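You operate a simulated robot arm through the tools that you are given. There is no shell and no other tool. Be economical: measure what you need, move in short steps, check, and stop when the job is done.

Carry out the task below with a simulated robot arm. There is one attempt and no reset: what you move stays moved.

TASK
Make a green rubbing of the waves plate on the paper frame.
Fine: plate in the wooden tray, frame on top, the whole pattern; crayon and frame back where they were.
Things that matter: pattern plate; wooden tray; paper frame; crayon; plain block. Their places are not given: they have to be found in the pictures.

It is judged by the outcome, as a careful person would: the job done as asked, and still so three seconds after it is handed in. It fails if anything else is knocked over, pushed out of place, dropped, spilled or broken.

THE ROBOT
A 7-joint arm with a two-finger parallel gripper, fixed in place. Base frame: the origin is at the foot of the arm, x ahead of it, y to its left, z up; the work surface is at about z = 0.74. Lengths are in m, angles in degrees, forces in N, time in s.
With the tool pointing down near the work surface it reaches from about 0.2 to 0.68 m from the base axis. Its first joint turns from -66.0 to 66.0 degrees. Payload 2.4 kg.
Tool frame: the origin (TCP) lies between the finger pads and is the grasp point; the fingertips stand 0.03 m ahead of it; z points along the fingers, y is the line along which they close. The gripper opens to 0.094 m. The fingers are 0.028 m wide and 0.01 m thick; the gripper's body (0.05 by 0.096 m) begins 0.055 m behind the TCP.
Orientation is that of the tool frame in the base frame, as a unit quaternion [x, y, z, w]. With the fingers straight down and closing along the base's y, the tool's x points along the base's -x, its y along +y and its z along -z.

THE INTERFACE
- The arm moves only by the tool nudge_tool. Its argument "rows" is a list that holds one entry, the list of rows, each a list of 6 numbers: the shift along the base's x, y, z in m, then the turn, a rotation vector about the base's x, y, z in degrees. In form: [[[dx, dy, dz, rx, ry, rz], ...]]. A call has 1 to 10 rows; each row is the pose to reach, as a shift and turn from the pose commanded when the call began. "claw" is the closure in counts, from 0 (fully open) to 255 (shut), set as the call begins (left out, the last holds). A row lasts 0.2 s, in which the tool goes at most 0.05 m and 8.6 degrees; a call with a longer step from one row to the next is refused whole, and so is a gripper value outside its range. A pose out of reach is approached as far as the arm can. The call stops where the force on the tool passes 70 N (or 10 N more than at its start, if that is more) or the arm is blocked; 0.2 s more then pass. The fingers move at their own pace (about 0.153 m/s each) and stop on an object; they squeeze with about 45 N. The grip force told is the motor's: it shows also when the fingers shut on nothing. Time passes only in rows, and 0.2 s behind the last, so rows that repeat a pose let the fingers close. It gives the time, the measured TCP pose, the force on the tool (base axes), the opening and the grip force at its end, in the units of the frame above (readings bear some noise).
- Cameras (640 x 400 px; columns grow to the right, rows downward): "scene" is fixed at [0.0344, 0.4528, 1.4582]; the picture's right is [-0.82, -0.57, 0.00], its down [-0.31, 0.45, -0.83] and it looks along [0.47, -0.69, -0.55] (base axes); focal length 309 px, centre (320, 200). "wrist" rides on the gripper at [-0.037, 0, -0.058] in the tool frame; the picture's right is [0.00, -1.00, 0.00], its down [0.97, 0.00, -0.24] and it looks along [0.24, 0.00, 0.97] (tool axes); focal length 218 px, centre (320, 200).
- grab_frame(camera): a new picture of that camera. No time passes.
- point_at(camera, pixels): there is no depth. For up to 12 entries [column, row, z] of the newest picture of that camera ("zoom" is the newest enlarged one), the place [x, y] in the base frame at which the ray of that pixel passes the height z, good to about 0.002 m, but the place of the scene camera against the robot may be out by one fixed shift of up to 0.025 m in any direction. No time passes.
- close_up(camera, box): a new picture of the part [left, top, right, bottom] of that camera's present view, enlarged. No time passes.
- finish_job(): hands the job in; it is judged then, once.

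Work in short steps. Measure before you move; look again where a grasp or a placing could have gone wrong, and mend it. You have 80 turns and 46 pictures in all, the two below and enlarged ones among them. Open the gripper and draw the arm clear of the work before you hand the job in, unless the task says otherwise; then end with one line.

The tools are called after "Call:" as a command line: name --argument value ..., lists and objects as JSON in quotes. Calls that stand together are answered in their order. nudge_tool: Moves the arm, as the interface text tells. Its arguments: {"type":"object","properties":{"rows":{"type":"array","items":{"type":"array","items":{"type":"array","items":{"type":"number"}}}},"claw":{"type":"number"}},"required":["rows"]} The other tools are called the same way: grab_frame (camera) takes a picture; point_at (camera, pixels) gives the place at which the rays of pixels pass given heights; close_up (camera, box) takes an enlarged picture of a part of a camera's view; finish_job () hands the job in.

At the start:

```text
clock: 0.0
tool_pos: [0.3512, 0.0058, 1.0259]
ee_rot: [0.001, 1.0, 0.0, 0.0]
ft_force: [-0.4, 0.1, 0.4]
grip_width: 0.0939
grip_force: 0.1
```

scene: 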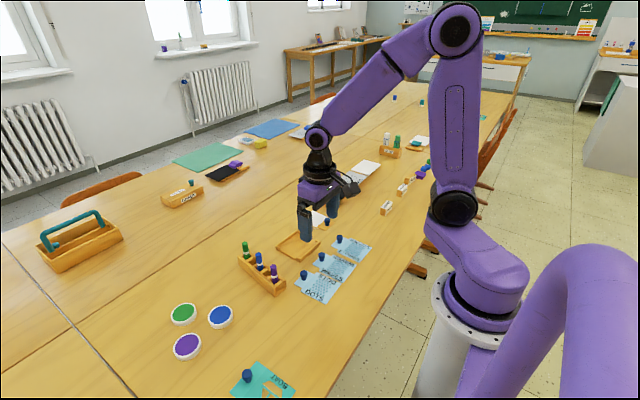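
wrist: 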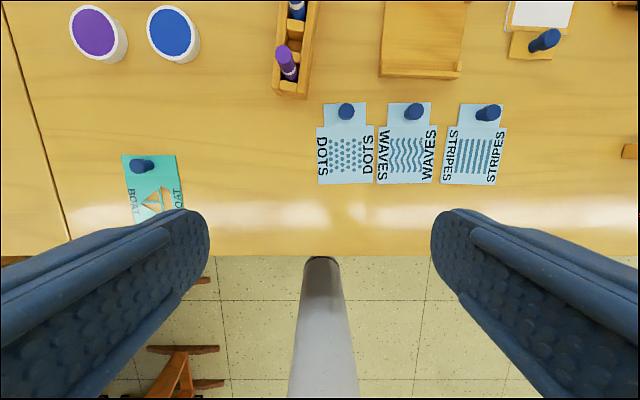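

The wrist picture shows the DOTS, WAVES and STRIPES plates, with the tray and crayon rack at the top edge. I take enlarged views of the scene to find the frame, crayons and tray.

Call:
close_up --camera "scene" --box '[220, 150, 460, 310]'

Call:
nudge_tool --rows '[[[0.04, 0, 0.02, 0, 0, 0], [0.08, 0, 0.04, 0, 0, 0], [0.1, 0, 0.05, 0, 0, 0], [0.1, 0, 0.05, 0, 0, 0]]]'

Call:
grab_frame --camera "wrist"

```text
2.50 times, centred on (340, 230) of scene
```

zoom: 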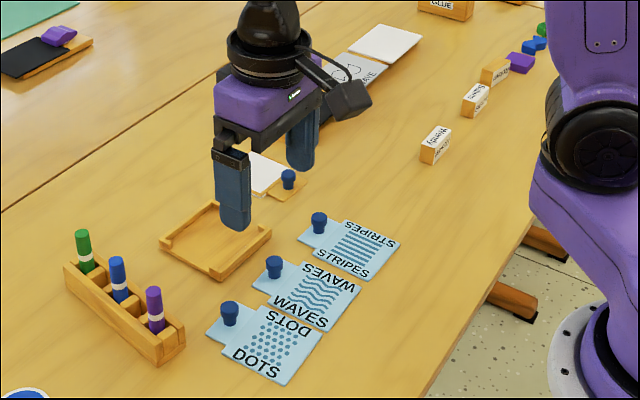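

```text
clock: 1.0
tool_pos: [0.4482, 0.0057, 1.0769]
ee_rot: [0.0, 1.0, 0.0, 0.0]
ft_force: [0.1, -0.4, 0.4]
grip_width: 0.0939
grip_force: 0.1
```

```text
42 pictures are left
```

wrist: 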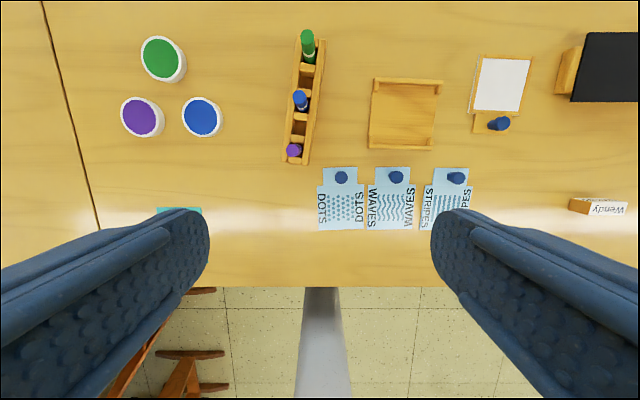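

Everything needed is in view. I enlarge the wrist view of the tray, plates, frame and crayons.

Call:
close_up --camera "wrist" --box '[270, 20, 550, 195]'

Call:
point_at --camera "wrist" --pixels '[[397, 177, 0.765], [368, 229, 0.745], [416, 229, 0.745], [377, 83, 0.755], [440, 83, 0.755], [370, 147, 0.755], [435, 150, 0.755], [499, 124, 0.765], [482, 57, 0.745], [532, 59, 0.745], [474, 132, 0.745], [307, 35, 0.8]]'

```text
2.29 times, centred on (410, 108) of wrist
```

zoom: 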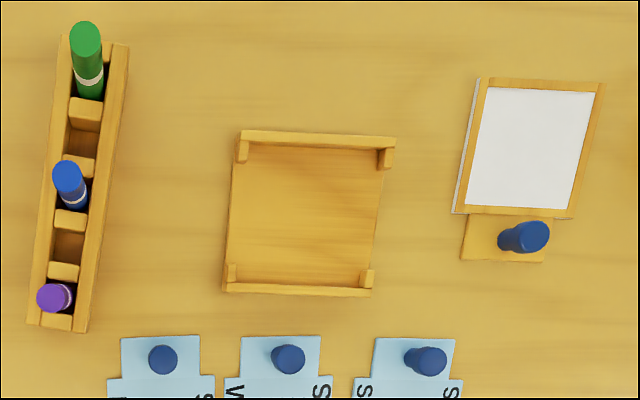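

```text
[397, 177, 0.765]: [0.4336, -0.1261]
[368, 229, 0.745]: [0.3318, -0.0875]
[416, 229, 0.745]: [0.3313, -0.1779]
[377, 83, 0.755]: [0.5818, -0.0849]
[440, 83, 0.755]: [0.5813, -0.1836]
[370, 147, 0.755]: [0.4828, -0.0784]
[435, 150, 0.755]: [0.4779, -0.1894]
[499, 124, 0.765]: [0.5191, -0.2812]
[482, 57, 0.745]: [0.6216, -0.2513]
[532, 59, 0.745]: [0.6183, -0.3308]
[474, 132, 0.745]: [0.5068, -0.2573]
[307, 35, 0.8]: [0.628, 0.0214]
```

The tray has walls on its ±x sides with corner tabs, and is open on ±y. I move lower over the tray and frame to see their structure.

Call:
nudge_tool --rows '[[[0.0, -0.04, -0.02, 0, 0, 0], [-0.01, -0.08, -0.05, 0, 0, 0], [-0.02, -0.12, -0.08, 0, 0, 0], [-0.03, -0.15, -0.11, 0, 0, 0], [-0.03, -0.15, -0.15, 0, 0, 0], [-0.03, -0.15, -0.15, 0, 0, 0]]]'

Call:
grab_frame --camera "wrist"

Call:
close_up --camera "scene" --box '[230, 200, 390, 300]'

```text
refused: row 2 steps farther than a row can; nothing moved
```

```text
40 pictures are left
```

wrist: 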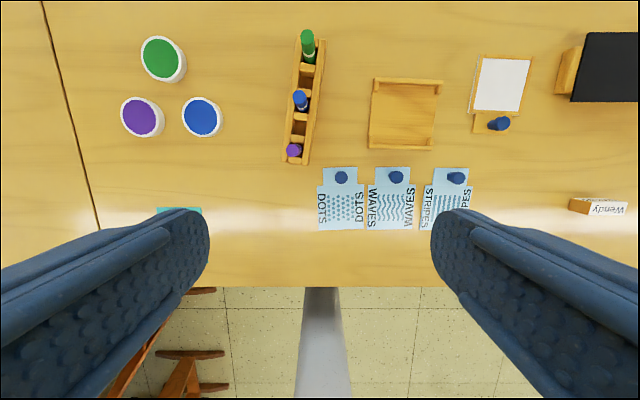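

```text
4.00 times, centred on (310, 250) of scene
```

zoom: 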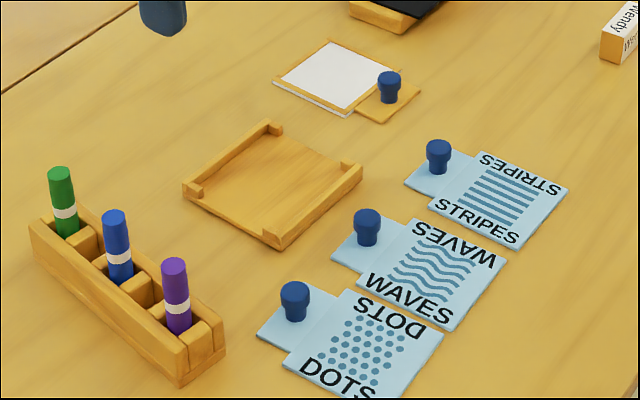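

The move was refused for step length, so I repeat it with smaller steps.

Call:
nudge_tool --rows '[[[0.0, -0.03, -0.02, 0, 0, 0], [0, -0.06, -0.04, 0, 0, 0], [0, -0.09, -0.07, 0, 0, 0], [0, -0.12, -0.1, 0, 0, 0], [-0.01, -0.14, -0.13, 0, 0, 0], [-0.01, -0.15, -0.16, 0, 0, 0], [-0.01, -0.15, -0.16, 0, 0, 0]]]'

Call:
grab_frame --camera "wrist"

```text
clock: 2.6
tool_pos: [0.4398, -0.1483, 0.9168]
ee_rot: [-0.001, 1.0, 0.0, -0.001]
ft_force: [0.3, 0.0, -0.7]
grip_width: 0.0941
grip_force: 0.0
```

```text
38 pictures are left
```

wrist: 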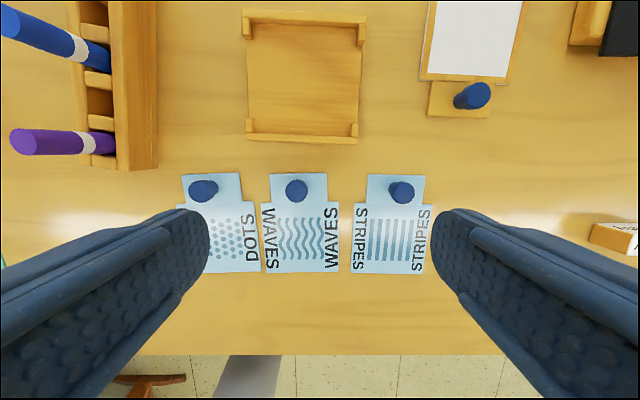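

I enlarge the tray, plate and frame from here to measure dimensions.

Call:
close_up --camera "wrist" --box '[220, 0, 380, 100]'

Call:
close_up --camera "wrist" --box '[232, 120, 424, 280]'

Call:
point_at --camera "wrist" --pixels '[[264, 205, 0.744], [268, 273, 0.744], [340, 272, 0.744], [338, 203, 0.744], [271, 174, 0.744], [327, 173, 0.744], [246, 138, 0.74], [357, 144, 0.74], [241, 12, 0.76], [369, 14, 0.76], [295, 190, 0.775], [297, 198, 0.744]]'

```text
4.00 times, centred on (300, 50) of wrist
```

zoom: 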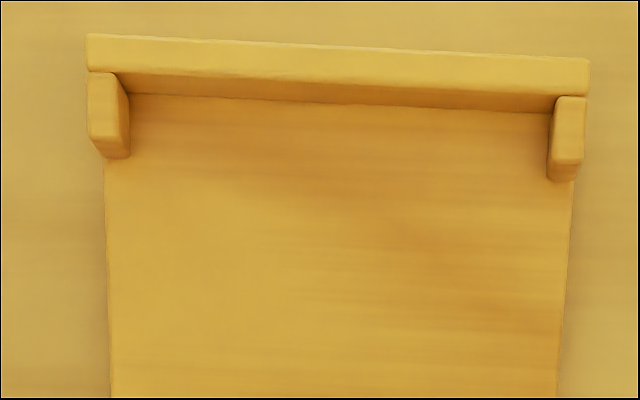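

```text
2.50 times, centred on (328, 200) of wrist
```

zoom: 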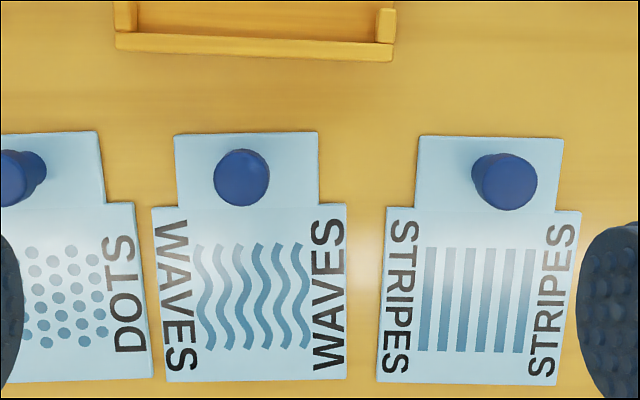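

```text
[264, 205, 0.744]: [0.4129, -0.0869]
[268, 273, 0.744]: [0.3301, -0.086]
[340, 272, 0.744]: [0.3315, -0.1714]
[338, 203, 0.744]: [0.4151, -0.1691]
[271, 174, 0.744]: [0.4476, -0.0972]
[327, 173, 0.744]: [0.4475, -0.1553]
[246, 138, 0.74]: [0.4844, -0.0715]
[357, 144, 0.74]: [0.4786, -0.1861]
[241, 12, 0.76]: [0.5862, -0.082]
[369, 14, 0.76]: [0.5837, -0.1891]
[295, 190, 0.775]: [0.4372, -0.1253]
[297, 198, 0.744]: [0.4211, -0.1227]
```

Plate body is about 0.083 square with a 0.057-wide knob tab. Next I look at the frame and beyond it for the plain block.

Call:
nudge_tool --rows '[[[0.03, -0.03, 0, 0, 0, 0], [0.06, -0.06, 0, 0, 0, 0], [0.08, -0.09, 0, 0, 0, 0], [0.09, -0.11, 0, 0, 0, 0], [0.09, -0.11, 0, 0, 0, 0]]]'

Call:
grab_frame --camera "wrist"

Call:
close_up --camera "scene" --box '[320, 110, 480, 230]'

```text
clock: 3.8
tool_pos: [0.5317, -0.2569, 0.914]
ee_rot: [0.0, 1.0, -0.001, 0.0]
ft_force: [0.3, -0.4, 0.0]
grip_width: 0.094
grip_force: 0.0
```

```text
35 pictures are left
```

wrist: 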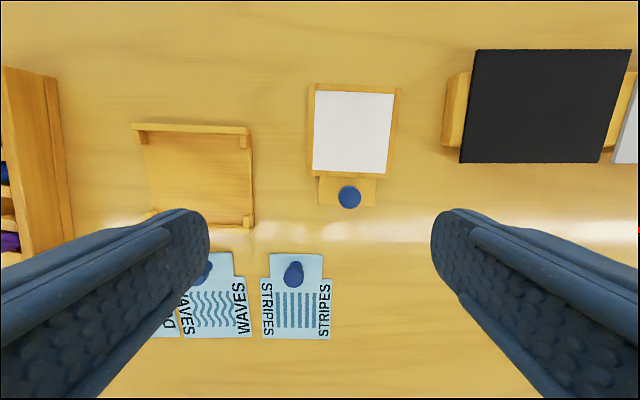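

```text
3.33 times, centred on (400, 170) of scene
```

zoom: 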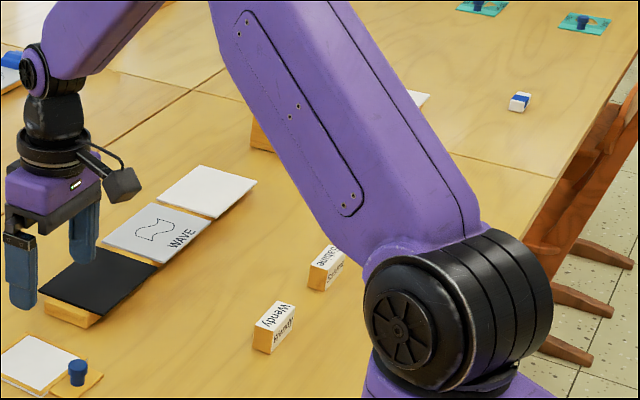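

The frame is now well in view at (353,130), with its knob at (349,197). I enlarge the tray and frame to measure them.

Call:
close_up --camera "wrist" --box '[280, 70, 440, 220]'

Call:
point_at --camera "zoom" --pixels '[[100, 100, 0.745]]'

Call:
close_up --camera "wrist" --box '[120, 110, 280, 240]'

```text
2.67 times, centred on (360, 145) of wrist
```

zoom: 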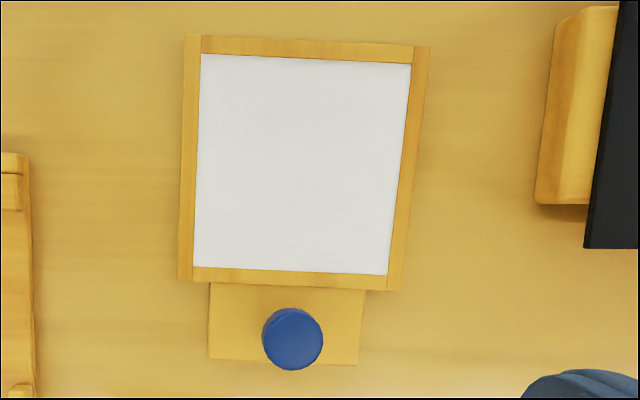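

```text
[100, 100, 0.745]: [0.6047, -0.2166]
```

```text
3.08 times, centred on (200, 175) of wrist
```

zoom: 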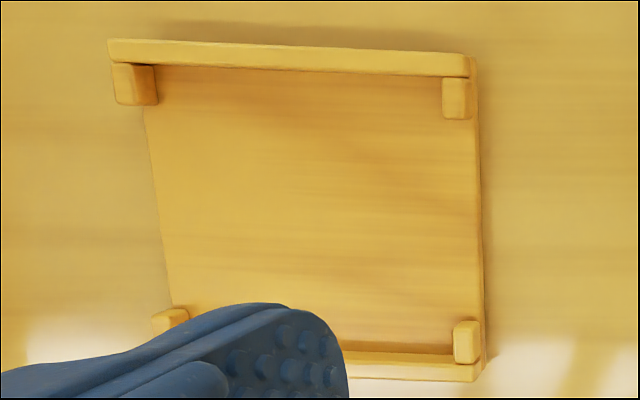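

Converting those enlarged positions to wrist pixels, I measure frame and tray corners.

Call:
point_at --camera "wrist" --pixels '[[309.8, 83.1, 0.748], [401.2, 87.6, 0.748], [306.7, 175, 0.748], [390, 178.8, 0.748], [349.9, 197.5, 0.775], [318.7, 176.5, 0.745], [376.5, 179, 0.745], [318, 204.2, 0.745], [373.9, 206.5, 0.745], [131.1, 123, 0.756], [250.4, 128.2, 0.756], [252.6, 233.5, 0.74]]'

Call:
nudge_tool --rows '[[[-0.02, 0.04, 0, 0, 0, 0], [-0.02, 0.08, 0, 0, 0, 0], [-0.02, 0.12, 0, 0, 0, 0], [-0.02, 0.12, 0, 0, 0, 0]]]'

Call:
close_up --camera "wrist" --box '[220, 90, 420, 215]'

```text
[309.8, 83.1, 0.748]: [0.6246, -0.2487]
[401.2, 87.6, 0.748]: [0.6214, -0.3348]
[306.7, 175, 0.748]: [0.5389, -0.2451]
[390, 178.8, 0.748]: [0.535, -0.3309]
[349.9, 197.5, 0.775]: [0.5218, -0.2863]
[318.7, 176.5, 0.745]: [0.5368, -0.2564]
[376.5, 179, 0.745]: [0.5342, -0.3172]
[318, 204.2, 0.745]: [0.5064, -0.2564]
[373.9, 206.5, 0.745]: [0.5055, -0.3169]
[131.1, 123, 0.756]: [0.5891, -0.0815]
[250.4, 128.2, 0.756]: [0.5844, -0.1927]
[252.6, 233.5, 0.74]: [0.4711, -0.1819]
```

```text
clock: 4.8
tool_pos: [0.5103, -0.1352, 0.914]
ee_rot: [0.0, 1.0, -0.001, 0.0]
ft_force: [-0.5, 0.0, 0.3]
grip_width: 0.094
grip_force: 0.0
```

```text
3.20 times, centred on (320, 152) of wrist
```

zoom: 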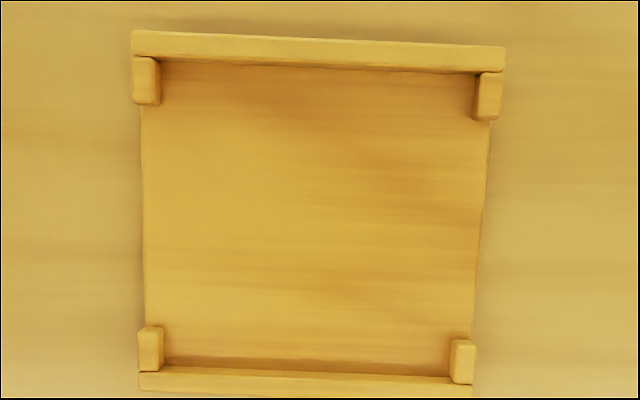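

I measure the tray's corners and posts from this centred view.

Call:
point_at --camera "wrist" --pixels '[[261.25, 98.9, 0.756], [378.1, 103.9, 0.756], [263.1, 206.5, 0.756], [367.5, 209.5, 0.756], [268.8, 108, 0.756], [370.3, 112, 0.756], [269.4, 191.8, 0.756], [362, 195.5, 0.756], [264.5, 124, 0.745], [372.5, 128, 0.745], [265, 190, 0.745], [368, 190, 0.745]]'

```text
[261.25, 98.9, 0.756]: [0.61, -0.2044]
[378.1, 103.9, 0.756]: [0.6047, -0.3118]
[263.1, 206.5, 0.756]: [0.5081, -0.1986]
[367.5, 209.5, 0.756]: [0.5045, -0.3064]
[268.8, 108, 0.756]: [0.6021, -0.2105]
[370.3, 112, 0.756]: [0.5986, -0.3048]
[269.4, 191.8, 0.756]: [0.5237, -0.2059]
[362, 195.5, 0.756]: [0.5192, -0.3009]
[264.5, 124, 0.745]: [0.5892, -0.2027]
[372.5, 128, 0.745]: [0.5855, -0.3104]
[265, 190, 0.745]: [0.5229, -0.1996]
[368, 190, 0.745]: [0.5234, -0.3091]
```

Tray centre is about (0.532, -0.134) with yaw near -3°. Frame yaw is about -2.4°. I turn the tool -90° above the waves plate knob so the fingers close along the tab.

Call:
nudge_tool --rows '[[[-0.01, 0, 0, 0, 0, -8], [-0.02, 0, 0, 0, 0, -16], [-0.03, 0, 0, 0, 0, -24], [-0.04, 0, 0, 0, 0, -32], [-0.05, 0, 0, 0, 0, -40], [-0.06, 0.0, 0, 0, 0, -48], [-0.07, 0.005, 0, 0, 0, -56], [-0.08, 0.009, 0, 0, 0, -64], [-0.08, 0.009, 0, 0, 0, -72], [-0.08, 0.009, 0, 0, 0, -80]]]'

Call:
nudge_tool --rows '[[[0, 0, -0.02, 0, 0, -8], [0, 0, -0.04, 0, 0, -10], [0, 0, -0.04, 0, 0, -10]]]' --claw 90

Call:
grab_frame --camera "wrist"

```text
clock: 7.0
tool_pos: [0.43, -0.1254, 0.9167]
ee_rot: [0.644, 0.765, 0.0, 0.0]
ft_force: [0.2, -0.6, 0.1]
grip_width: 0.0936
grip_force: 0.1
```

```text
clock: 7.8
tool_pos: [0.4304, -0.1258, 0.8761]
ee_rot: [0.708, 0.707, 0.001, 0.0]
ft_force: [-0.2, 0.1, -0.6]
grip_width: 0.0609
grip_force: 0.0
```

```text
30 pictures are left
```

wrist: 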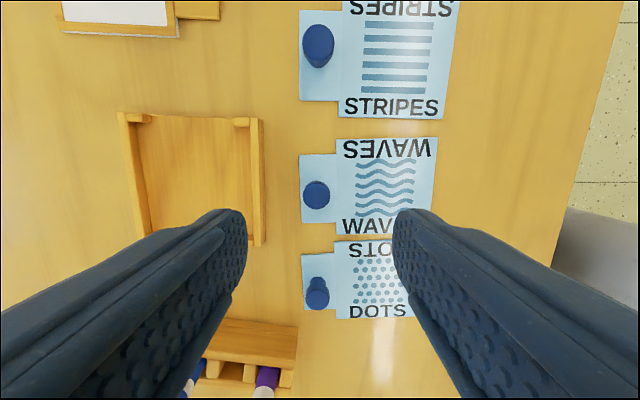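

The waves knob is at (317,195), close to centre column. I measure it and the plate edges.

Call:
point_at --camera "wrist" --pixels '[[317, 193, 0.77], [317, 193, 0.75], [300, 154, 0.744], [302, 222, 0.744], [337, 139, 0.744], [436, 137, 0.744], [332, 236, 0.744], [337, 154, 0.744], [333, 222, 0.744]]'

Call:
close_up --camera "wrist" --box '[280, 130, 440, 240]'

```text
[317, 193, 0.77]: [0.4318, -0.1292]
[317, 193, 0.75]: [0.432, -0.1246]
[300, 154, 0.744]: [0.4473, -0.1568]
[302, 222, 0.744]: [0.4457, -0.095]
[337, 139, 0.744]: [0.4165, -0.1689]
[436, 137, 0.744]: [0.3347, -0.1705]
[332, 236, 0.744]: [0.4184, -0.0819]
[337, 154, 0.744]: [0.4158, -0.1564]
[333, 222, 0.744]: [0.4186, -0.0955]
```

```text
3.64 times, centred on (360, 185) of wrist
```

zoom: 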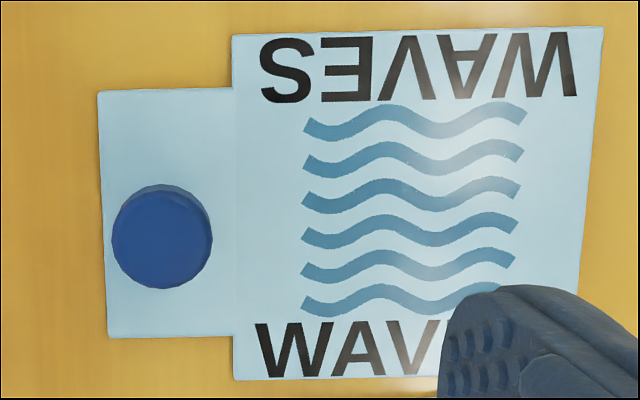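

The knob is centred under the tool at (0.432, -0.126). I descend to TCP z about 0.782 and stop before closing.

Call:
nudge_tool --rows '[[[0.001, 0, -0.03, 0, 0, 0], [0.0015, 0, -0.06, 0, 0, 0], [0.0015, 0, -0.08, 0, 0, 0], [0.0015, 0, -0.094, 0, 0, 0], [0.0015, 0, -0.094, 0, 0, 0]]]'

Call:
close_up --camera "scene" --box '[260, 190, 400, 290]'

```text
clock: 9.0
tool_pos: [0.4324, -0.126, 0.7819]
ee_rot: [0.707, 0.707, -0.001, 0.0]
ft_force: [0.3, 0.2, -0.3]
grip_width: 0.0608
grip_force: 0.1
```

```text
4.00 times, centred on (330, 240) of scene
```

zoom: 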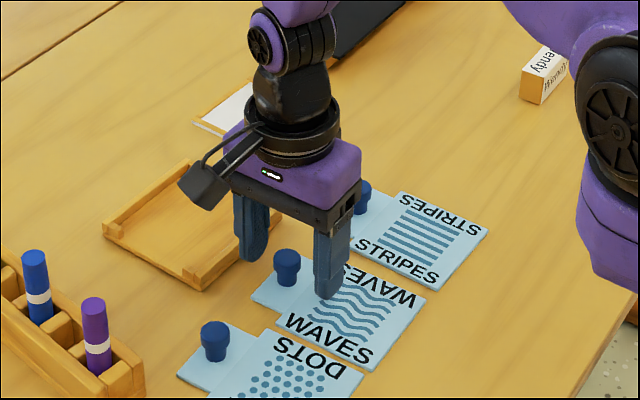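

The knob lies midway between the fingertips. I close, then lift a little.

Call:
nudge_tool --rows '[[[0, 0, -0.002, 0, 0, 0], [0, 0, -0.002, 0, 0, 0], [0, 0, -0.002, 0, 0, 0], [0, 0, -0.002, 0, 0, 0]]]' --claw 255

Call:
nudge_tool --rows '[[[0, 0, 0.01, 0, 0, 0], [0, 0, 0.03, 0, 0, 0], [0, 0, 0.05, 0, 0, 0], [0, 0, 0.07, 0, 0, 0], [0, 0, 0.07, 0, 0, 0]]]'

Call:
close_up --camera "scene" --box '[240, 170, 400, 290]'

Call:
grab_frame --camera "wrist"

```text
clock: 10.0
tool_pos: [0.4311, -0.1259, 0.7793]
ee_rot: [0.707, 0.707, 0.001, 0.001]
ft_force: [-1.8, -0.9, 18.1]
grip_width: 0.0195
grip_force: 45.4
```

```text
clock: 11.2
tool_pos: [0.4324, -0.1241, 0.8512]
ee_rot: [0.707, 0.707, -0.001, -0.001]
ft_force: [-1.1, -0.7, 0.4]
grip_width: 0.0001
grip_force: 33.5
```

```text
3.33 times, centred on (320, 230) of scene
```

zoom: 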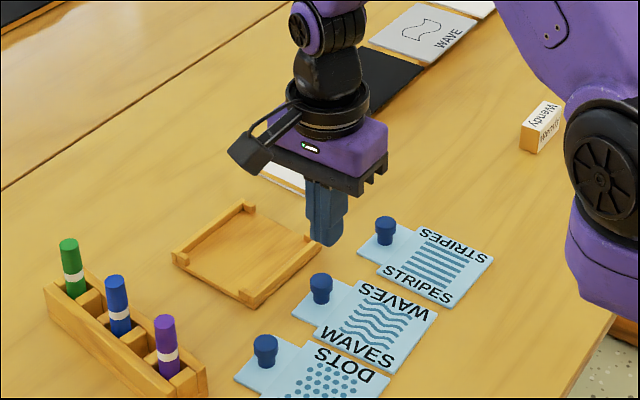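

```text
26 pictures are left
```

wrist: 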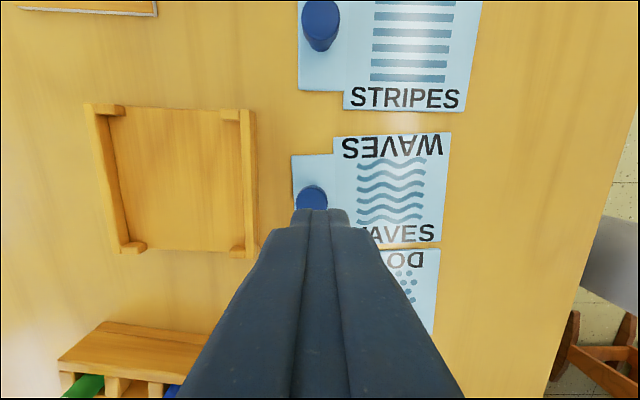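

The fingers slid off: the +18 N upward force says they only wedged on the knob's upper rim. I reopen and go down in small steps, reading force.

Call:
nudge_tool --rows '[[[0, -0.001, 0, 0, 0, 0], [0, -0.002, 0, 0, 0, 0], [0, -0.002, -0.03, 0, 0, 0], [0, -0.002, -0.06, 0, 0, 0], [0, -0.002, -0.073, 0, 0, 0], [0, -0.002, -0.073, 0, 0, 0]]]' --claw 110

Call:
nudge_tool --rows '[[[0, 0, -0.002, 0, 0, 0], [0, 0, -0.004, 0, 0, 0], [0, 0, -0.004, 0, 0, 0]]]'

Call:
close_up --camera "scene" --box '[280, 210, 360, 260]'

```text
clock: 12.6
tool_pos: [0.4315, -0.1271, 0.7776]
ee_rot: [0.707, 0.707, 0.0, 0.0]
ft_force: [0.1, -0.5, -0.1]
grip_width: 0.0533
grip_force: 0.1
```

```text
clock: 13.4
tool_pos: [0.4321, -0.1269, 0.7726]
ee_rot: [0.708, 0.707, 0.0, 0.002]
ft_force: [-2.0, 5.9, 44.1]
grip_width: 0.055
grip_force: 1.7
```

```text
8.00 times, centred on (320, 235) of scene
```

zoom: 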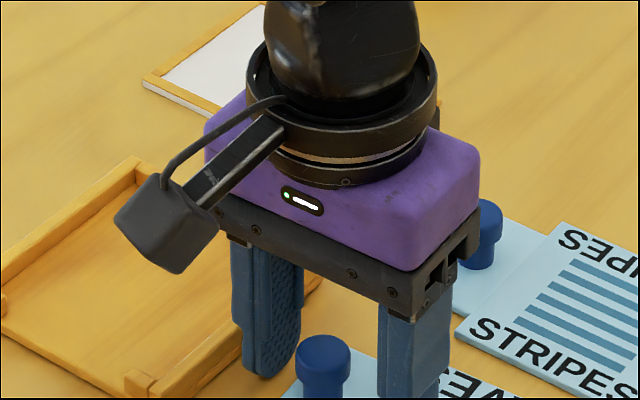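

At TCP 0.773 the tips touch the plate (44 N), so the surface is about 0.744. I raise 3 mm to just clear it, close there, and check the force before lifting.

Call:
nudge_tool --rows '[[[0, 0, 0.0025, 0, 0, 0], [0, 0, 0.0025, 0, 0, 0]]]'

Call:
nudge_tool --rows '[[[0, 0, 0, 0, 0, 0], [0, 0, 0, 0, 0, 0], [0, 0, 0, 0, 0, 0], [0, 0, 0, 0, 0, 0]]]' --claw 255

```text
clock: 14.0
tool_pos: [0.4323, -0.1259, 0.775]
ee_rot: [0.707, 0.707, 0.0, 0.0]
ft_force: [-0.2, -0.2, 0.3]
grip_width: 0.0533
grip_force: 0.1
```

```text
clock: 15.0
tool_pos: [0.4312, -0.1284, 0.7764]
ee_rot: [0.707, 0.707, 0.0, 0.0]
ft_force: [0.0, 0.2, 0.8]
grip_width: 0.0197
grip_force: 44.9
```

Now there is a clean grip (0.0197 m, 45 N) with no vertical force. I lift gently.

Call:
nudge_tool --rows '[[[0, 0, 0.005, 0, 0, 0], [0, 0, 0.015, 0, 0, 0], [0, 0, 0.03, 0, 0, 0], [0, 0, 0.05, 0, 0, 0], [0, 0, 0.07, 0, 0, 0], [0, 0, 0.07, 0, 0, 0]]]'

Call:
close_up --camera "scene" --box '[240, 170, 400, 290]'

```text
clock: 16.4
tool_pos: [0.4318, -0.1297, 0.8449]
ee_rot: [0.707, 0.707, 0.0, 0.0]
ft_force: [-0.6, -0.2, -1.0]
grip_width: 0.0197
grip_force: 45.1
```

```text
3.33 times, centred on (320, 230) of scene
```

zoom: 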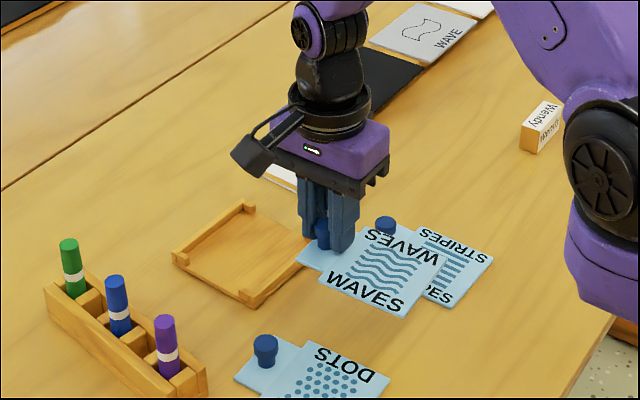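

The plate is lifted level. I turn +86° while moving toward the tray, with the knob going to the +y side at height.

Call:
nudge_tool --rows '[[[0.01, 0.005, 0.005, 0, 0, 8], [0.02, 0.01, 0.01, 0, 0, 16], [0.03, 0.015, 0.01, 0, 0, 24], [0.04, 0.02, 0.01, 0, 0, 32], [0.05, 0.025, 0.01, 0, 0, 40], [0.06, 0.03, 0.01, 0, 0, 48], [0.07, 0.035, 0.01, 0, 0, 56], [0.08, 0.04, 0.01, 0, 0, 64], [0.09, 0.045, 0.01, 0, 0, 72], [0.1, 0.05, 0.01, 0, 0, 80]]]'

Call:
nudge_tool --rows '[[[0.003, 0.001, 0, 0, 0, 6], [0.003, 0.001, 0, 0, 0, 6], [0.003, 0.001, 0, 0, 0, 6]]]'

Call:
grab_frame --camera "wrist"

```text
clock: 18.6
tool_pos: [0.5303, -0.0772, 0.8573]
ee_rot: [0.086, 0.996, -0.001, 0.0]
ft_force: [0.4, -0.8, -1.4]
grip_width: 0.0195
grip_force: 44.4
```

```text
clock: 19.4
tool_pos: [0.535, -0.0758, 0.8561]
ee_rot: [0.034, 0.999, 0.0, 0.0]
ft_force: [-0.4, -0.2, -0.1]
grip_width: 0.0196
grip_force: 44.9
```

```text
23 pictures are left
```

wrist: 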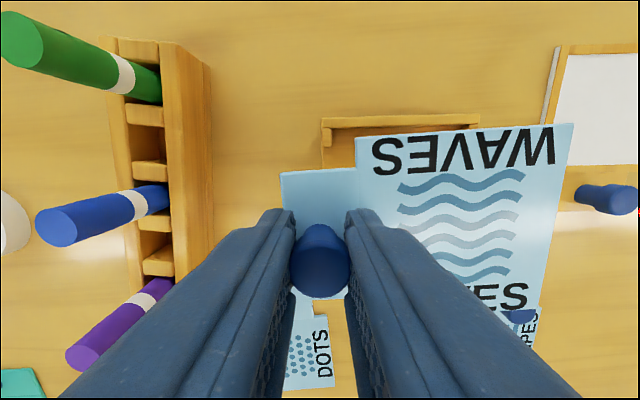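

I measure the held plate's visible edges at its current height (~0.825).

Call:
point_at --camera "wrist" --pixels '[[357, 138, 0.825], [574, 124, 0.825], [281, 173, 0.825], [356, 167, 0.825], [525, 345, 0.825], [320, 245, 0.838], [322, 119, 0.754], [479, 115, 0.754], [320, 265, 0.825]]'

Call:
close_up --camera "wrist" --box '[260, 100, 600, 312]'

```text
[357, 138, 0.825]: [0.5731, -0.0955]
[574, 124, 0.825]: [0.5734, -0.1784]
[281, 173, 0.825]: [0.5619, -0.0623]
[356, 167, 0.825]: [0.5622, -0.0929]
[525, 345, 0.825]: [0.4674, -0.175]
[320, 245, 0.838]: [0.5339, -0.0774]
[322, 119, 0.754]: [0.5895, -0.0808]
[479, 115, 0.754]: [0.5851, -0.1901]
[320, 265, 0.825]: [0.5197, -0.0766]
```

```text
1.88 times, centred on (430, 206) of wrist
```

zoom: 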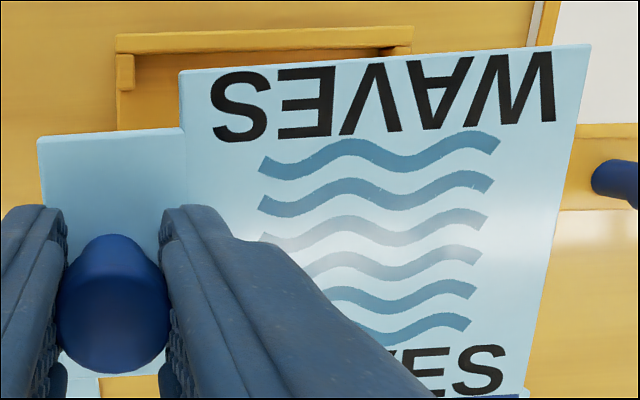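

The plate is level; it needs about -2.7° of turn and a (+0.003, +0.003) shift to be centred in the tray. I apply that and descend to just above the walls.

Call:
nudge_tool --rows '[[[0.0033, 0.0031, 0, 0, 0, -2.7], [0.0033, 0.0031, -0.02, 0, 0, -2.7], [0.0033, 0.0031, -0.04, 0, 0, -2.7], [0.0033, 0.0031, -0.055, 0, 0, -2.7], [0.0033, 0.0031, -0.055, 0, 0, -2.7]]]'

Call:
grab_frame --camera "wrist"

Call:
close_up --camera "scene" --box '[230, 190, 370, 290]'

```text
clock: 20.6
tool_pos: [0.5384, -0.0728, 0.7984]
ee_rot: [0.058, 0.998, 0.0, 0.001]
ft_force: [-0.4, -1.1, -1.1]
grip_width: 0.0198
grip_force: 44.9
```

```text
21 pictures are left
```

wrist: 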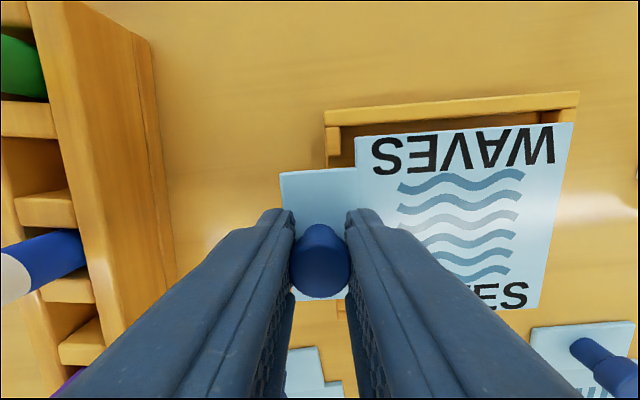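

```text
4.00 times, centred on (300, 240) of scene
```

zoom: 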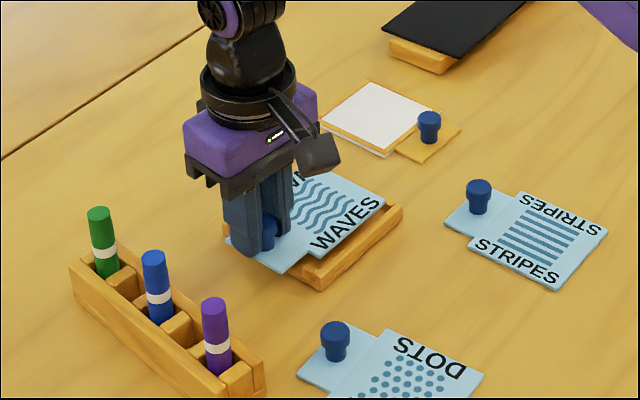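

The plate looks parallel and within the walls. I lower in small steps to contact.

Call:
nudge_tool --rows '[[[0, 0, -0.005, 0, 0, 0], [0, 0, -0.01, 0, 0, 0], [0, 0, -0.013, 0, 0, 0], [0, 0, -0.015, 0, 0, 0], [0, 0, -0.015, 0, 0, 0]]]'

```text
clock: 21.8
tool_pos: [0.5382, -0.0729, 0.7847]
ee_rot: [0.059, 0.998, 0.0, 0.0]
ft_force: [0.2, -0.4, -0.4]
grip_width: 0.0202
grip_force: 45.0
```

Call:
nudge_tool --rows '[[[0, 0, -0.002, 0, 0, 0], [0, 0, -0.004, 0, 0, 0], [0, 0, -0.004, 0, 0, 0]]]'

Call:
close_up --camera "wrist" --box '[260, 60, 600, 272]'

```text
clock: 22.6
tool_pos: [0.5376, -0.0735, 0.7827]
ee_rot: [0.058, 0.998, 0.0, 0.001]
ft_force: [-6.9, 2.1, 24.8]
grip_width: 0.0194
grip_force: 45.4
```

```text
1.88 times, centred on (430, 166) of wrist
```

zoom: 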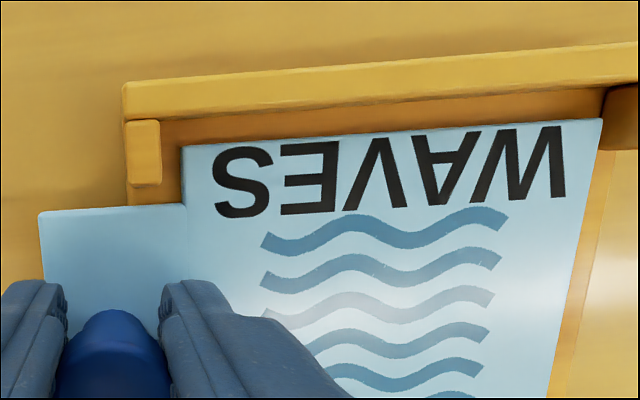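

The plate is resting on the tray floor (25 N). I ease up, open, rise and look.

Call:
nudge_tool --rows '[[[0, 0, 0.0025, 0, 0, 0], [0, 0, 0.0025, 0, 0, 0]]]'

Call:
nudge_tool --rows '[[[0, 0, 0, 0, 0, 0], [0, 0, 0, 0, 0, 0], [0, 0, 0, 0, 0, 0], [0, 0, 0.03, 0, 0, 0], [0, -0.02, 0.07, 0, 0, 0], [0, -0.05, 0.1, 0, 0, 0], [0, -0.06, 0.12, 0, 0, 0], [0, -0.06, 0.12, 0, 0, 0]]]' --claw 110

Call:
grab_frame --camera "wrist"

```text
clock: 23.2
tool_pos: [0.5381, -0.073, 0.7835]
ee_rot: [0.058, 0.998, 0.0, 0.0]
ft_force: [0.2, 0.3, -0.1]
grip_width: 0.0193
grip_force: 45.1
```

```text
clock: 25.0
tool_pos: [0.5378, -0.1337, 0.9024]
ee_rot: [0.059, 0.998, 0.0, 0.0]
ft_force: [0.0, -0.7, -0.6]
grip_width: 0.0531
grip_force: 0.1
```

```text
18 pictures are left
```

wrist: 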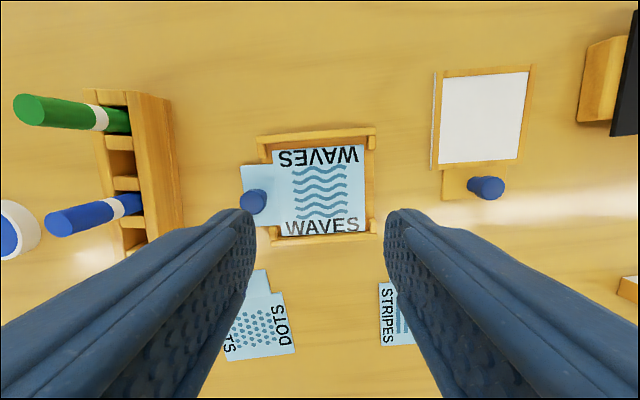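

The plate sits in the tray. Now the frame: I move above its knob (about 0.520, -0.2865) while turning the tool to -92.4° total.

Call:
nudge_tool --rows '[[[-0.002, -0.015, 0, 0, 0, -8], [-0.004, -0.03, 0, 0, 0, -16], [-0.006, -0.045, 0, 0, 0, -24], [-0.008, -0.06, 0, 0, 0, -32], [-0.01, -0.075, 0, 0, 0, -40], [-0.012, -0.09, 0, 0, 0, -48], [-0.014, -0.105, 0, 0, 0, -56], [-0.016, -0.12, 0, 0, 0, -64], [-0.018, -0.14, 0, 0, 0, -72], [-0.018, -0.153, 0, 0, 0, -80]]]'

Call:
nudge_tool --rows '[[[0, 0, -0.02, 0, 0, -5.7], [0, 0, -0.04, 0, 0, -5.7], [0, 0, -0.04, 0, 0, -5.7]]]'

Call:
grab_frame --camera "wrist"

```text
clock: 27.2
tool_pos: [0.5226, -0.287, 0.9041]
ee_rot: [0.688, 0.726, 0.0, 0.0]
ft_force: [0.0, 0.0, -0.5]
grip_width: 0.0538
grip_force: 0.0
```

```text
clock: 28.0
tool_pos: [0.5202, -0.287, 0.8635]
ee_rot: [0.722, 0.692, 0.0, 0.001]
ft_force: [0.8, 0.4, 0.1]
grip_width: 0.0535
grip_force: 0.0
```

```text
17 pictures are left
```

wrist: 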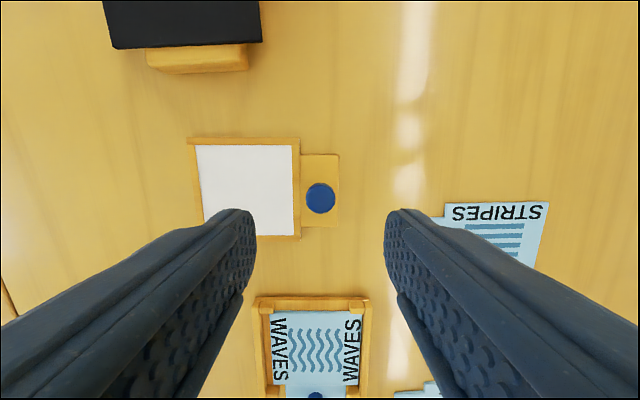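

The frame knob is centred at (320,198). I descend to 0.779, then feel for contact.

Call:
point_at --camera "wrist" --pixels '[[320, 198, 0.758], [301, 155, 0.745], [339, 155, 0.745], [301, 228, 0.745], [339, 227, 0.745], [188, 139, 0.748], [300, 138, 0.748], [301, 237, 0.748]]'

Call:
nudge_tool --rows '[[[0, 0, -0.03, 0, 0, 0], [0, 0, -0.06, 0, 0, 0], [0, 0, -0.08, 0, 0, 0], [0, 0, -0.084, 0, 0, 0], [0, 0, -0.084, 0, 0, 0]]]'

Call:
nudge_tool --rows '[[[0, 0, -0.002, 0, 0, 0], [0, 0, -0.002, 0, 0, 0]]]'

```text
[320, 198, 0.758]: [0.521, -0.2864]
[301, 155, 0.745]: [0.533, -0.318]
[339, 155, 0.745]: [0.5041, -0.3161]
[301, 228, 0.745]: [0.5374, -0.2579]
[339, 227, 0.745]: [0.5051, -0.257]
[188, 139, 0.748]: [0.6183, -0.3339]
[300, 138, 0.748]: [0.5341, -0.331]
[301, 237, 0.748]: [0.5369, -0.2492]
```

```text
clock: 29.2
tool_pos: [0.5226, -0.2881, 0.7792]
ee_rot: [0.721, 0.692, 0.0, 0.0]
ft_force: [-0.6, 0.2, 0.3]
grip_width: 0.0536
grip_force: 0.1
```

```text
clock: 29.8
tool_pos: [0.5203, -0.2874, 0.7777]
ee_rot: [0.722, 0.692, 0.0, 0.0]
ft_force: [-0.6, -0.4, -0.7]
grip_width: 0.0531
grip_force: 0.0
```

Call:
nudge_tool --rows '[[[0, 0, -0.0015, 0, 0, 0], [0, 0, -0.0015, 0, 0, 0]]]'

```text
clock: 30.4
tool_pos: [0.52, -0.2882, 0.7763]
ee_rot: [0.722, 0.692, 0.0, 0.0]
ft_force: [0.2, -0.3, 0.4]
grip_width: 0.0535
grip_force: 0.1
```

No contact yet at TCP 0.776, the height that held the plate knob well. I close here and check the force.

Call:
nudge_tool --rows '[[[0.0005, 0.001, 0, 0, 0, 0], [0.0005, 0.001, 0, 0, 0, 0], [0.0005, 0.001, 0, 0, 0, 0], [0.0005, 0.001, 0, 0, 0, 0]]]' --claw 255

Call:
nudge_tool --rows '[[[0, 0, 0.005, 0, 0, 0], [0, 0, 0.02, 0, 0, 0], [0, 0, 0.04, 0, 0, 0], [0, 0, 0.06, 0, 0, 0], [0, 0, 0.08, 0, 0, 0], [0, 0, 0.08, 0, 0, 0]]]'

Call:
close_up --camera "scene" --box '[240, 160, 400, 260]'

```text
clock: 31.4
tool_pos: [0.5209, -0.2855, 0.7766]
ee_rot: [0.721, 0.692, -0.001, 0.0]
ft_force: [0.1, -0.2, 0.4]
grip_width: 0.0196
grip_force: 45.1
```

```text
clock: 32.8
tool_pos: [0.5216, -0.2868, 0.8564]
ee_rot: [0.72, 0.694, 0.0, 0.001]
ft_force: [0.2, 0.3, -0.2]
grip_width: 0.0194
grip_force: 45.1
```

```text
4.00 times, centred on (320, 210) of scene
```

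zoom: 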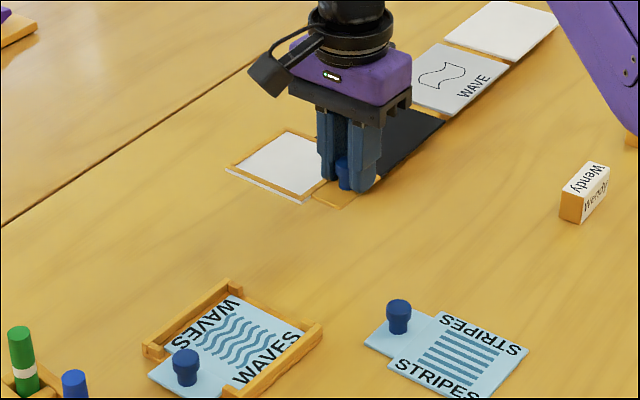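

The frame came up level. I turn +89.6° and carry it to above the tray, knob on the -y side.

Call:
nudge_tool --rows '[[[0.001, 0.009, 0, 0, 0, 8], [0.002, 0.018, 0, 0, 0, 16], [0.003, 0.027, 0, 0, 0, 24], [0.004, 0.036, 0, 0, 0, 32], [0.005, 0.045, 0, 0, 0, 40], [0.006, 0.054, 0, 0, 0, 48], [0.007, 0.063, 0, 0, 0, 56], [0.008, 0.072, 0, 0, 0, 64], [0.008, 0.08, 0, 0, 0, 72], [0.008, 0.087, 0, 0, 0, 80]]]'

Call:
nudge_tool --rows '[[[0, 0.003, 0, 0, 0, 5], [0, 0.007, 0, 0, 0, 9.6], [0, 0.007, 0, 0, 0, 9.6], [0, 0.007, 0, 0, 0, 9.6]]]'

Call:
close_up --camera "wrist" --box '[80, 60, 480, 310]'

```text
clock: 35.0
tool_pos: [0.5291, -0.1989, 0.8561]
ee_rot: [0.107, 0.994, 0.0, -0.001]
ft_force: [-0.7, 0.2, 0.0]
grip_width: 0.0196
grip_force: 45.0
```

```text
clock: 36.0
tool_pos: [0.529, -0.1923, 0.8562]
ee_rot: [0.024, 1.0, 0.001, -0.001]
ft_force: [-0.4, 0.0, -0.8]
grip_width: 0.0197
grip_force: 45.0
```

```text
1.60 times, centred on (280, 185) of wrist
```

zoom: 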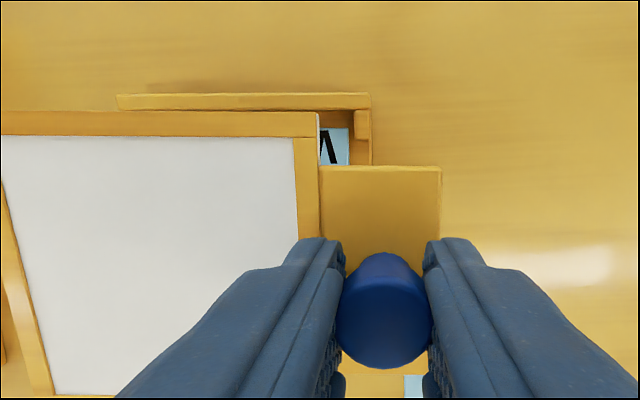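

I measure the held frame edges against the tray edge.

Call:
point_at --camera "zoom" --pixels '[[319, 112, 0.828], [2, 111, 0.828], [319, 165, 0.825], [441, 167, 0.825], [55, 394, 0.828], [117, 96, 0.756], [370, 94, 0.756], [371, 110, 0.756], [385, 300, 0.838]]'

Call:
grab_frame --camera "wrist"

```text
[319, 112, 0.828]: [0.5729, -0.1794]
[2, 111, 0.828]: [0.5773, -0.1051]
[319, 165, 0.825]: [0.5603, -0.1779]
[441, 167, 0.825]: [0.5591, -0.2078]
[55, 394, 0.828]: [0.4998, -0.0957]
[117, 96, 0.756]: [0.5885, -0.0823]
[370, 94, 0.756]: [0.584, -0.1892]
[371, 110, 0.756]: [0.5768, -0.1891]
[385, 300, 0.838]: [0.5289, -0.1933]
```

```text
14 pictures are left
```

wrist: 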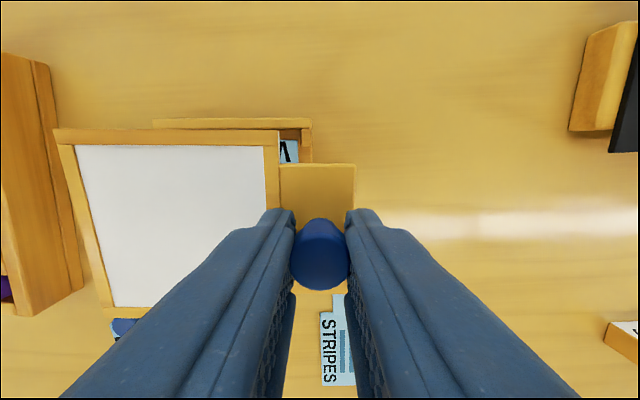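

The frame centre computes to (0.532, -0.134), on target. I lower to near the plate, then step to contact.

Call:
nudge_tool --rows '[[[0, 0, -0.02, 0, 0, 0.4], [0, 0, -0.04, 0, 0, 0.4], [0, 0, -0.055, 0, 0, 0.4], [0, 0, -0.062, 0, 0, 0.4], [0, 0, -0.062, 0, 0, 0.4]]]'

Call:
nudge_tool --rows '[[[0, 0, -0.002, 0, 0, 0], [0, 0, -0.004, 0, 0, 0], [0, 0, -0.004, 0, 0, 0]]]'

```text
clock: 37.2
tool_pos: [0.53, -0.1903, 0.7948]
ee_rot: [0.021, 1.0, 0.0, 0.0]
ft_force: [-0.2, 0.0, -0.3]
grip_width: 0.0193
grip_force: 44.7
```

```text
clock: 38.0
tool_pos: [0.5287, -0.1915, 0.7896]
ee_rot: [0.021, 1.0, 0.0, 0.0]
ft_force: [0.6, 0.8, 0.2]
grip_width: 0.0193
grip_force: 45.0
```

Call:
nudge_tool --rows '[[[0, 0, -0.002, 0, 0, 0], [0, 0, -0.003, 0, 0, 0], [0, 0, -0.003, 0, 0, 0]]]'

```text
clock: 38.8
tool_pos: [0.5297, -0.1919, 0.7884]
ee_rot: [0.021, 1.0, 0.0, 0.0]
ft_force: [1.6, -1.1, 2.7]
grip_width: 0.0193
grip_force: 45.2
```

Call:
nudge_tool --rows '[[[0, 0, -0.0015, 0, 0, 0], [0, 0, -0.0015, 0, 0, 0]]]'

Call:
close_up --camera "wrist" --box '[40, 60, 440, 310]'

```text
clock: 39.4
tool_pos: [0.5294, -0.1912, 0.7867]
ee_rot: [0.021, 1.0, -0.001, 0.0]
ft_force: [-1.2, 0.4, 17.3]
grip_width: 0.0194
grip_force: 45.3
```

```text
1.60 times, centred on (240, 185) of wrist
```

zoom: 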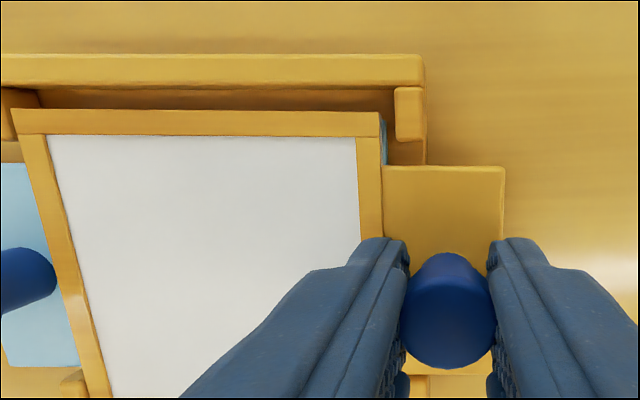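

The frame lies within the walls on the plate (17 N). I ease up 1.5 mm, release and rise.

Call:
nudge_tool --rows '[[[0, 0, 0.0015, 0, 0, 0], [0, 0, 0.0015, 0, 0, 0]]]'

Call:
nudge_tool --rows '[[[0, 0, 0, 0, 0, 0], [0, 0, 0, 0, 0, 0], [0, 0, 0, 0, 0, 0], [0, 0, 0.03, 0, 0, 0], [0, 0.02, 0.07, 0, 0, 0], [0, 0.05, 0.1, 0, 0, 0], [0, 0.08, 0.13, 0, 0, 0], [0, 0.12, 0.15, 0, 0, 0], [0, 0.16, 0.16, 0, 0, 0], [0, 0.16, 0.16, 0, 0, 0]]]' --claw 110

Call:
grab_frame --camera "wrist"

```text
clock: 40.0
tool_pos: [0.5292, -0.1924, 0.787]
ee_rot: [0.021, 1.0, 0.0, -0.001]
ft_force: [2.6, -2.0, -0.1]
grip_width: 0.0193
grip_force: 45.3
```

```text
clock: 42.2
tool_pos: [0.5274, -0.029, 0.9496]
ee_rot: [0.02, 1.0, 0.0, 0.0]
ft_force: [0.3, 0.1, 0.1]
grip_width: 0.0535
grip_force: 0.1
```

```text
12 pictures are left
```

wrist: 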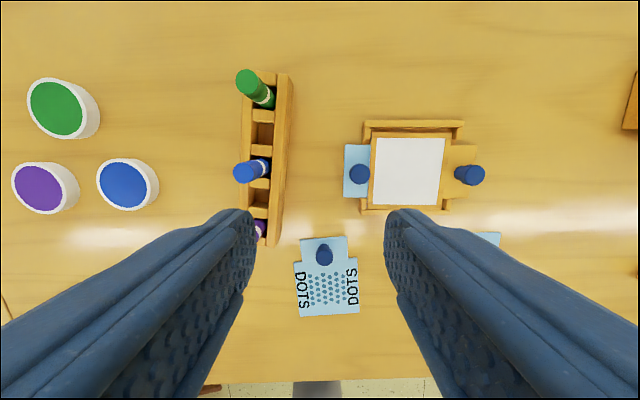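

The assembly looks right. I triangulate the green crayon's top at (247,82) and rack mouth.

Call:
point_at --camera "wrist" --pixels '[[247, 82, 0.8], [247, 82, 0.83], [265, 105, 0.765], [255, 70, 0.765], [276, 75, 0.765], [291, 75, 0.765], [265, 99, 0.775]]'

Call:
nudge_tool --rows '[[[0.03, 0.02, 0, 0, 0, 0], [0.06, 0.04, 0, 0, 0, 0], [0.07, 0.055, 0, 0, 0, 0], [0.075, 0.055, 0, 0, 0, 0], [0.075, 0.055, 0, 0, 0, 0]]]' --claw 130

Call:
grab_frame --camera "wrist"

```text
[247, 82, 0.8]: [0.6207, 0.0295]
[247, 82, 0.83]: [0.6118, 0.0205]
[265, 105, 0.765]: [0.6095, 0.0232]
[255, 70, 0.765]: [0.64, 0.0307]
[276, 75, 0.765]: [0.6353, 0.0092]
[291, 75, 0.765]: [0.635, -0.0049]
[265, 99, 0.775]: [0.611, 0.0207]
```

```text
clock: 43.4
tool_pos: [0.6035, 0.0264, 0.9482]
ee_rot: [0.022, 1.0, -0.001, 0.0]
ft_force: [-0.9, 0.7, -0.3]
grip_width: 0.0461
grip_force: 0.1
```

```text
11 pictures are left
```

wrist: 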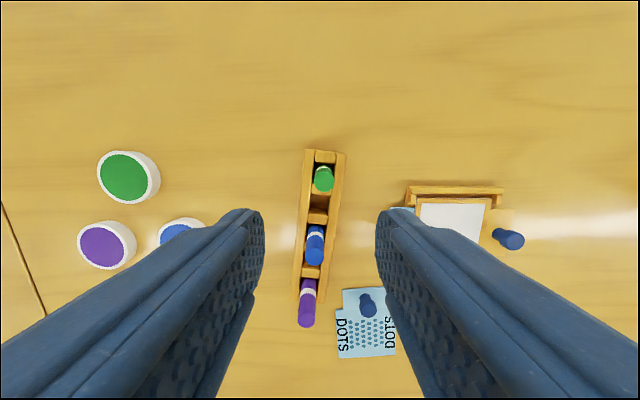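

Call:
point_at --camera "wrist" --pixels '[[324, 182, 0.82], [324, 182, 0.8], [324, 170, 0.775]]'

Call:
close_up --camera "wrist" --box '[280, 140, 370, 200]'

```text
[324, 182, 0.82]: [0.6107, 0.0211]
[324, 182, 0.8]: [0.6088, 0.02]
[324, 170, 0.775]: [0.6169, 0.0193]
```

```text
6.67 times, centred on (325, 170) of wrist
```

zoom: 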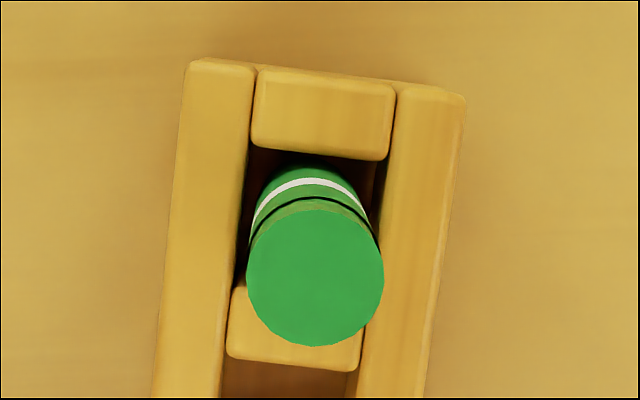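

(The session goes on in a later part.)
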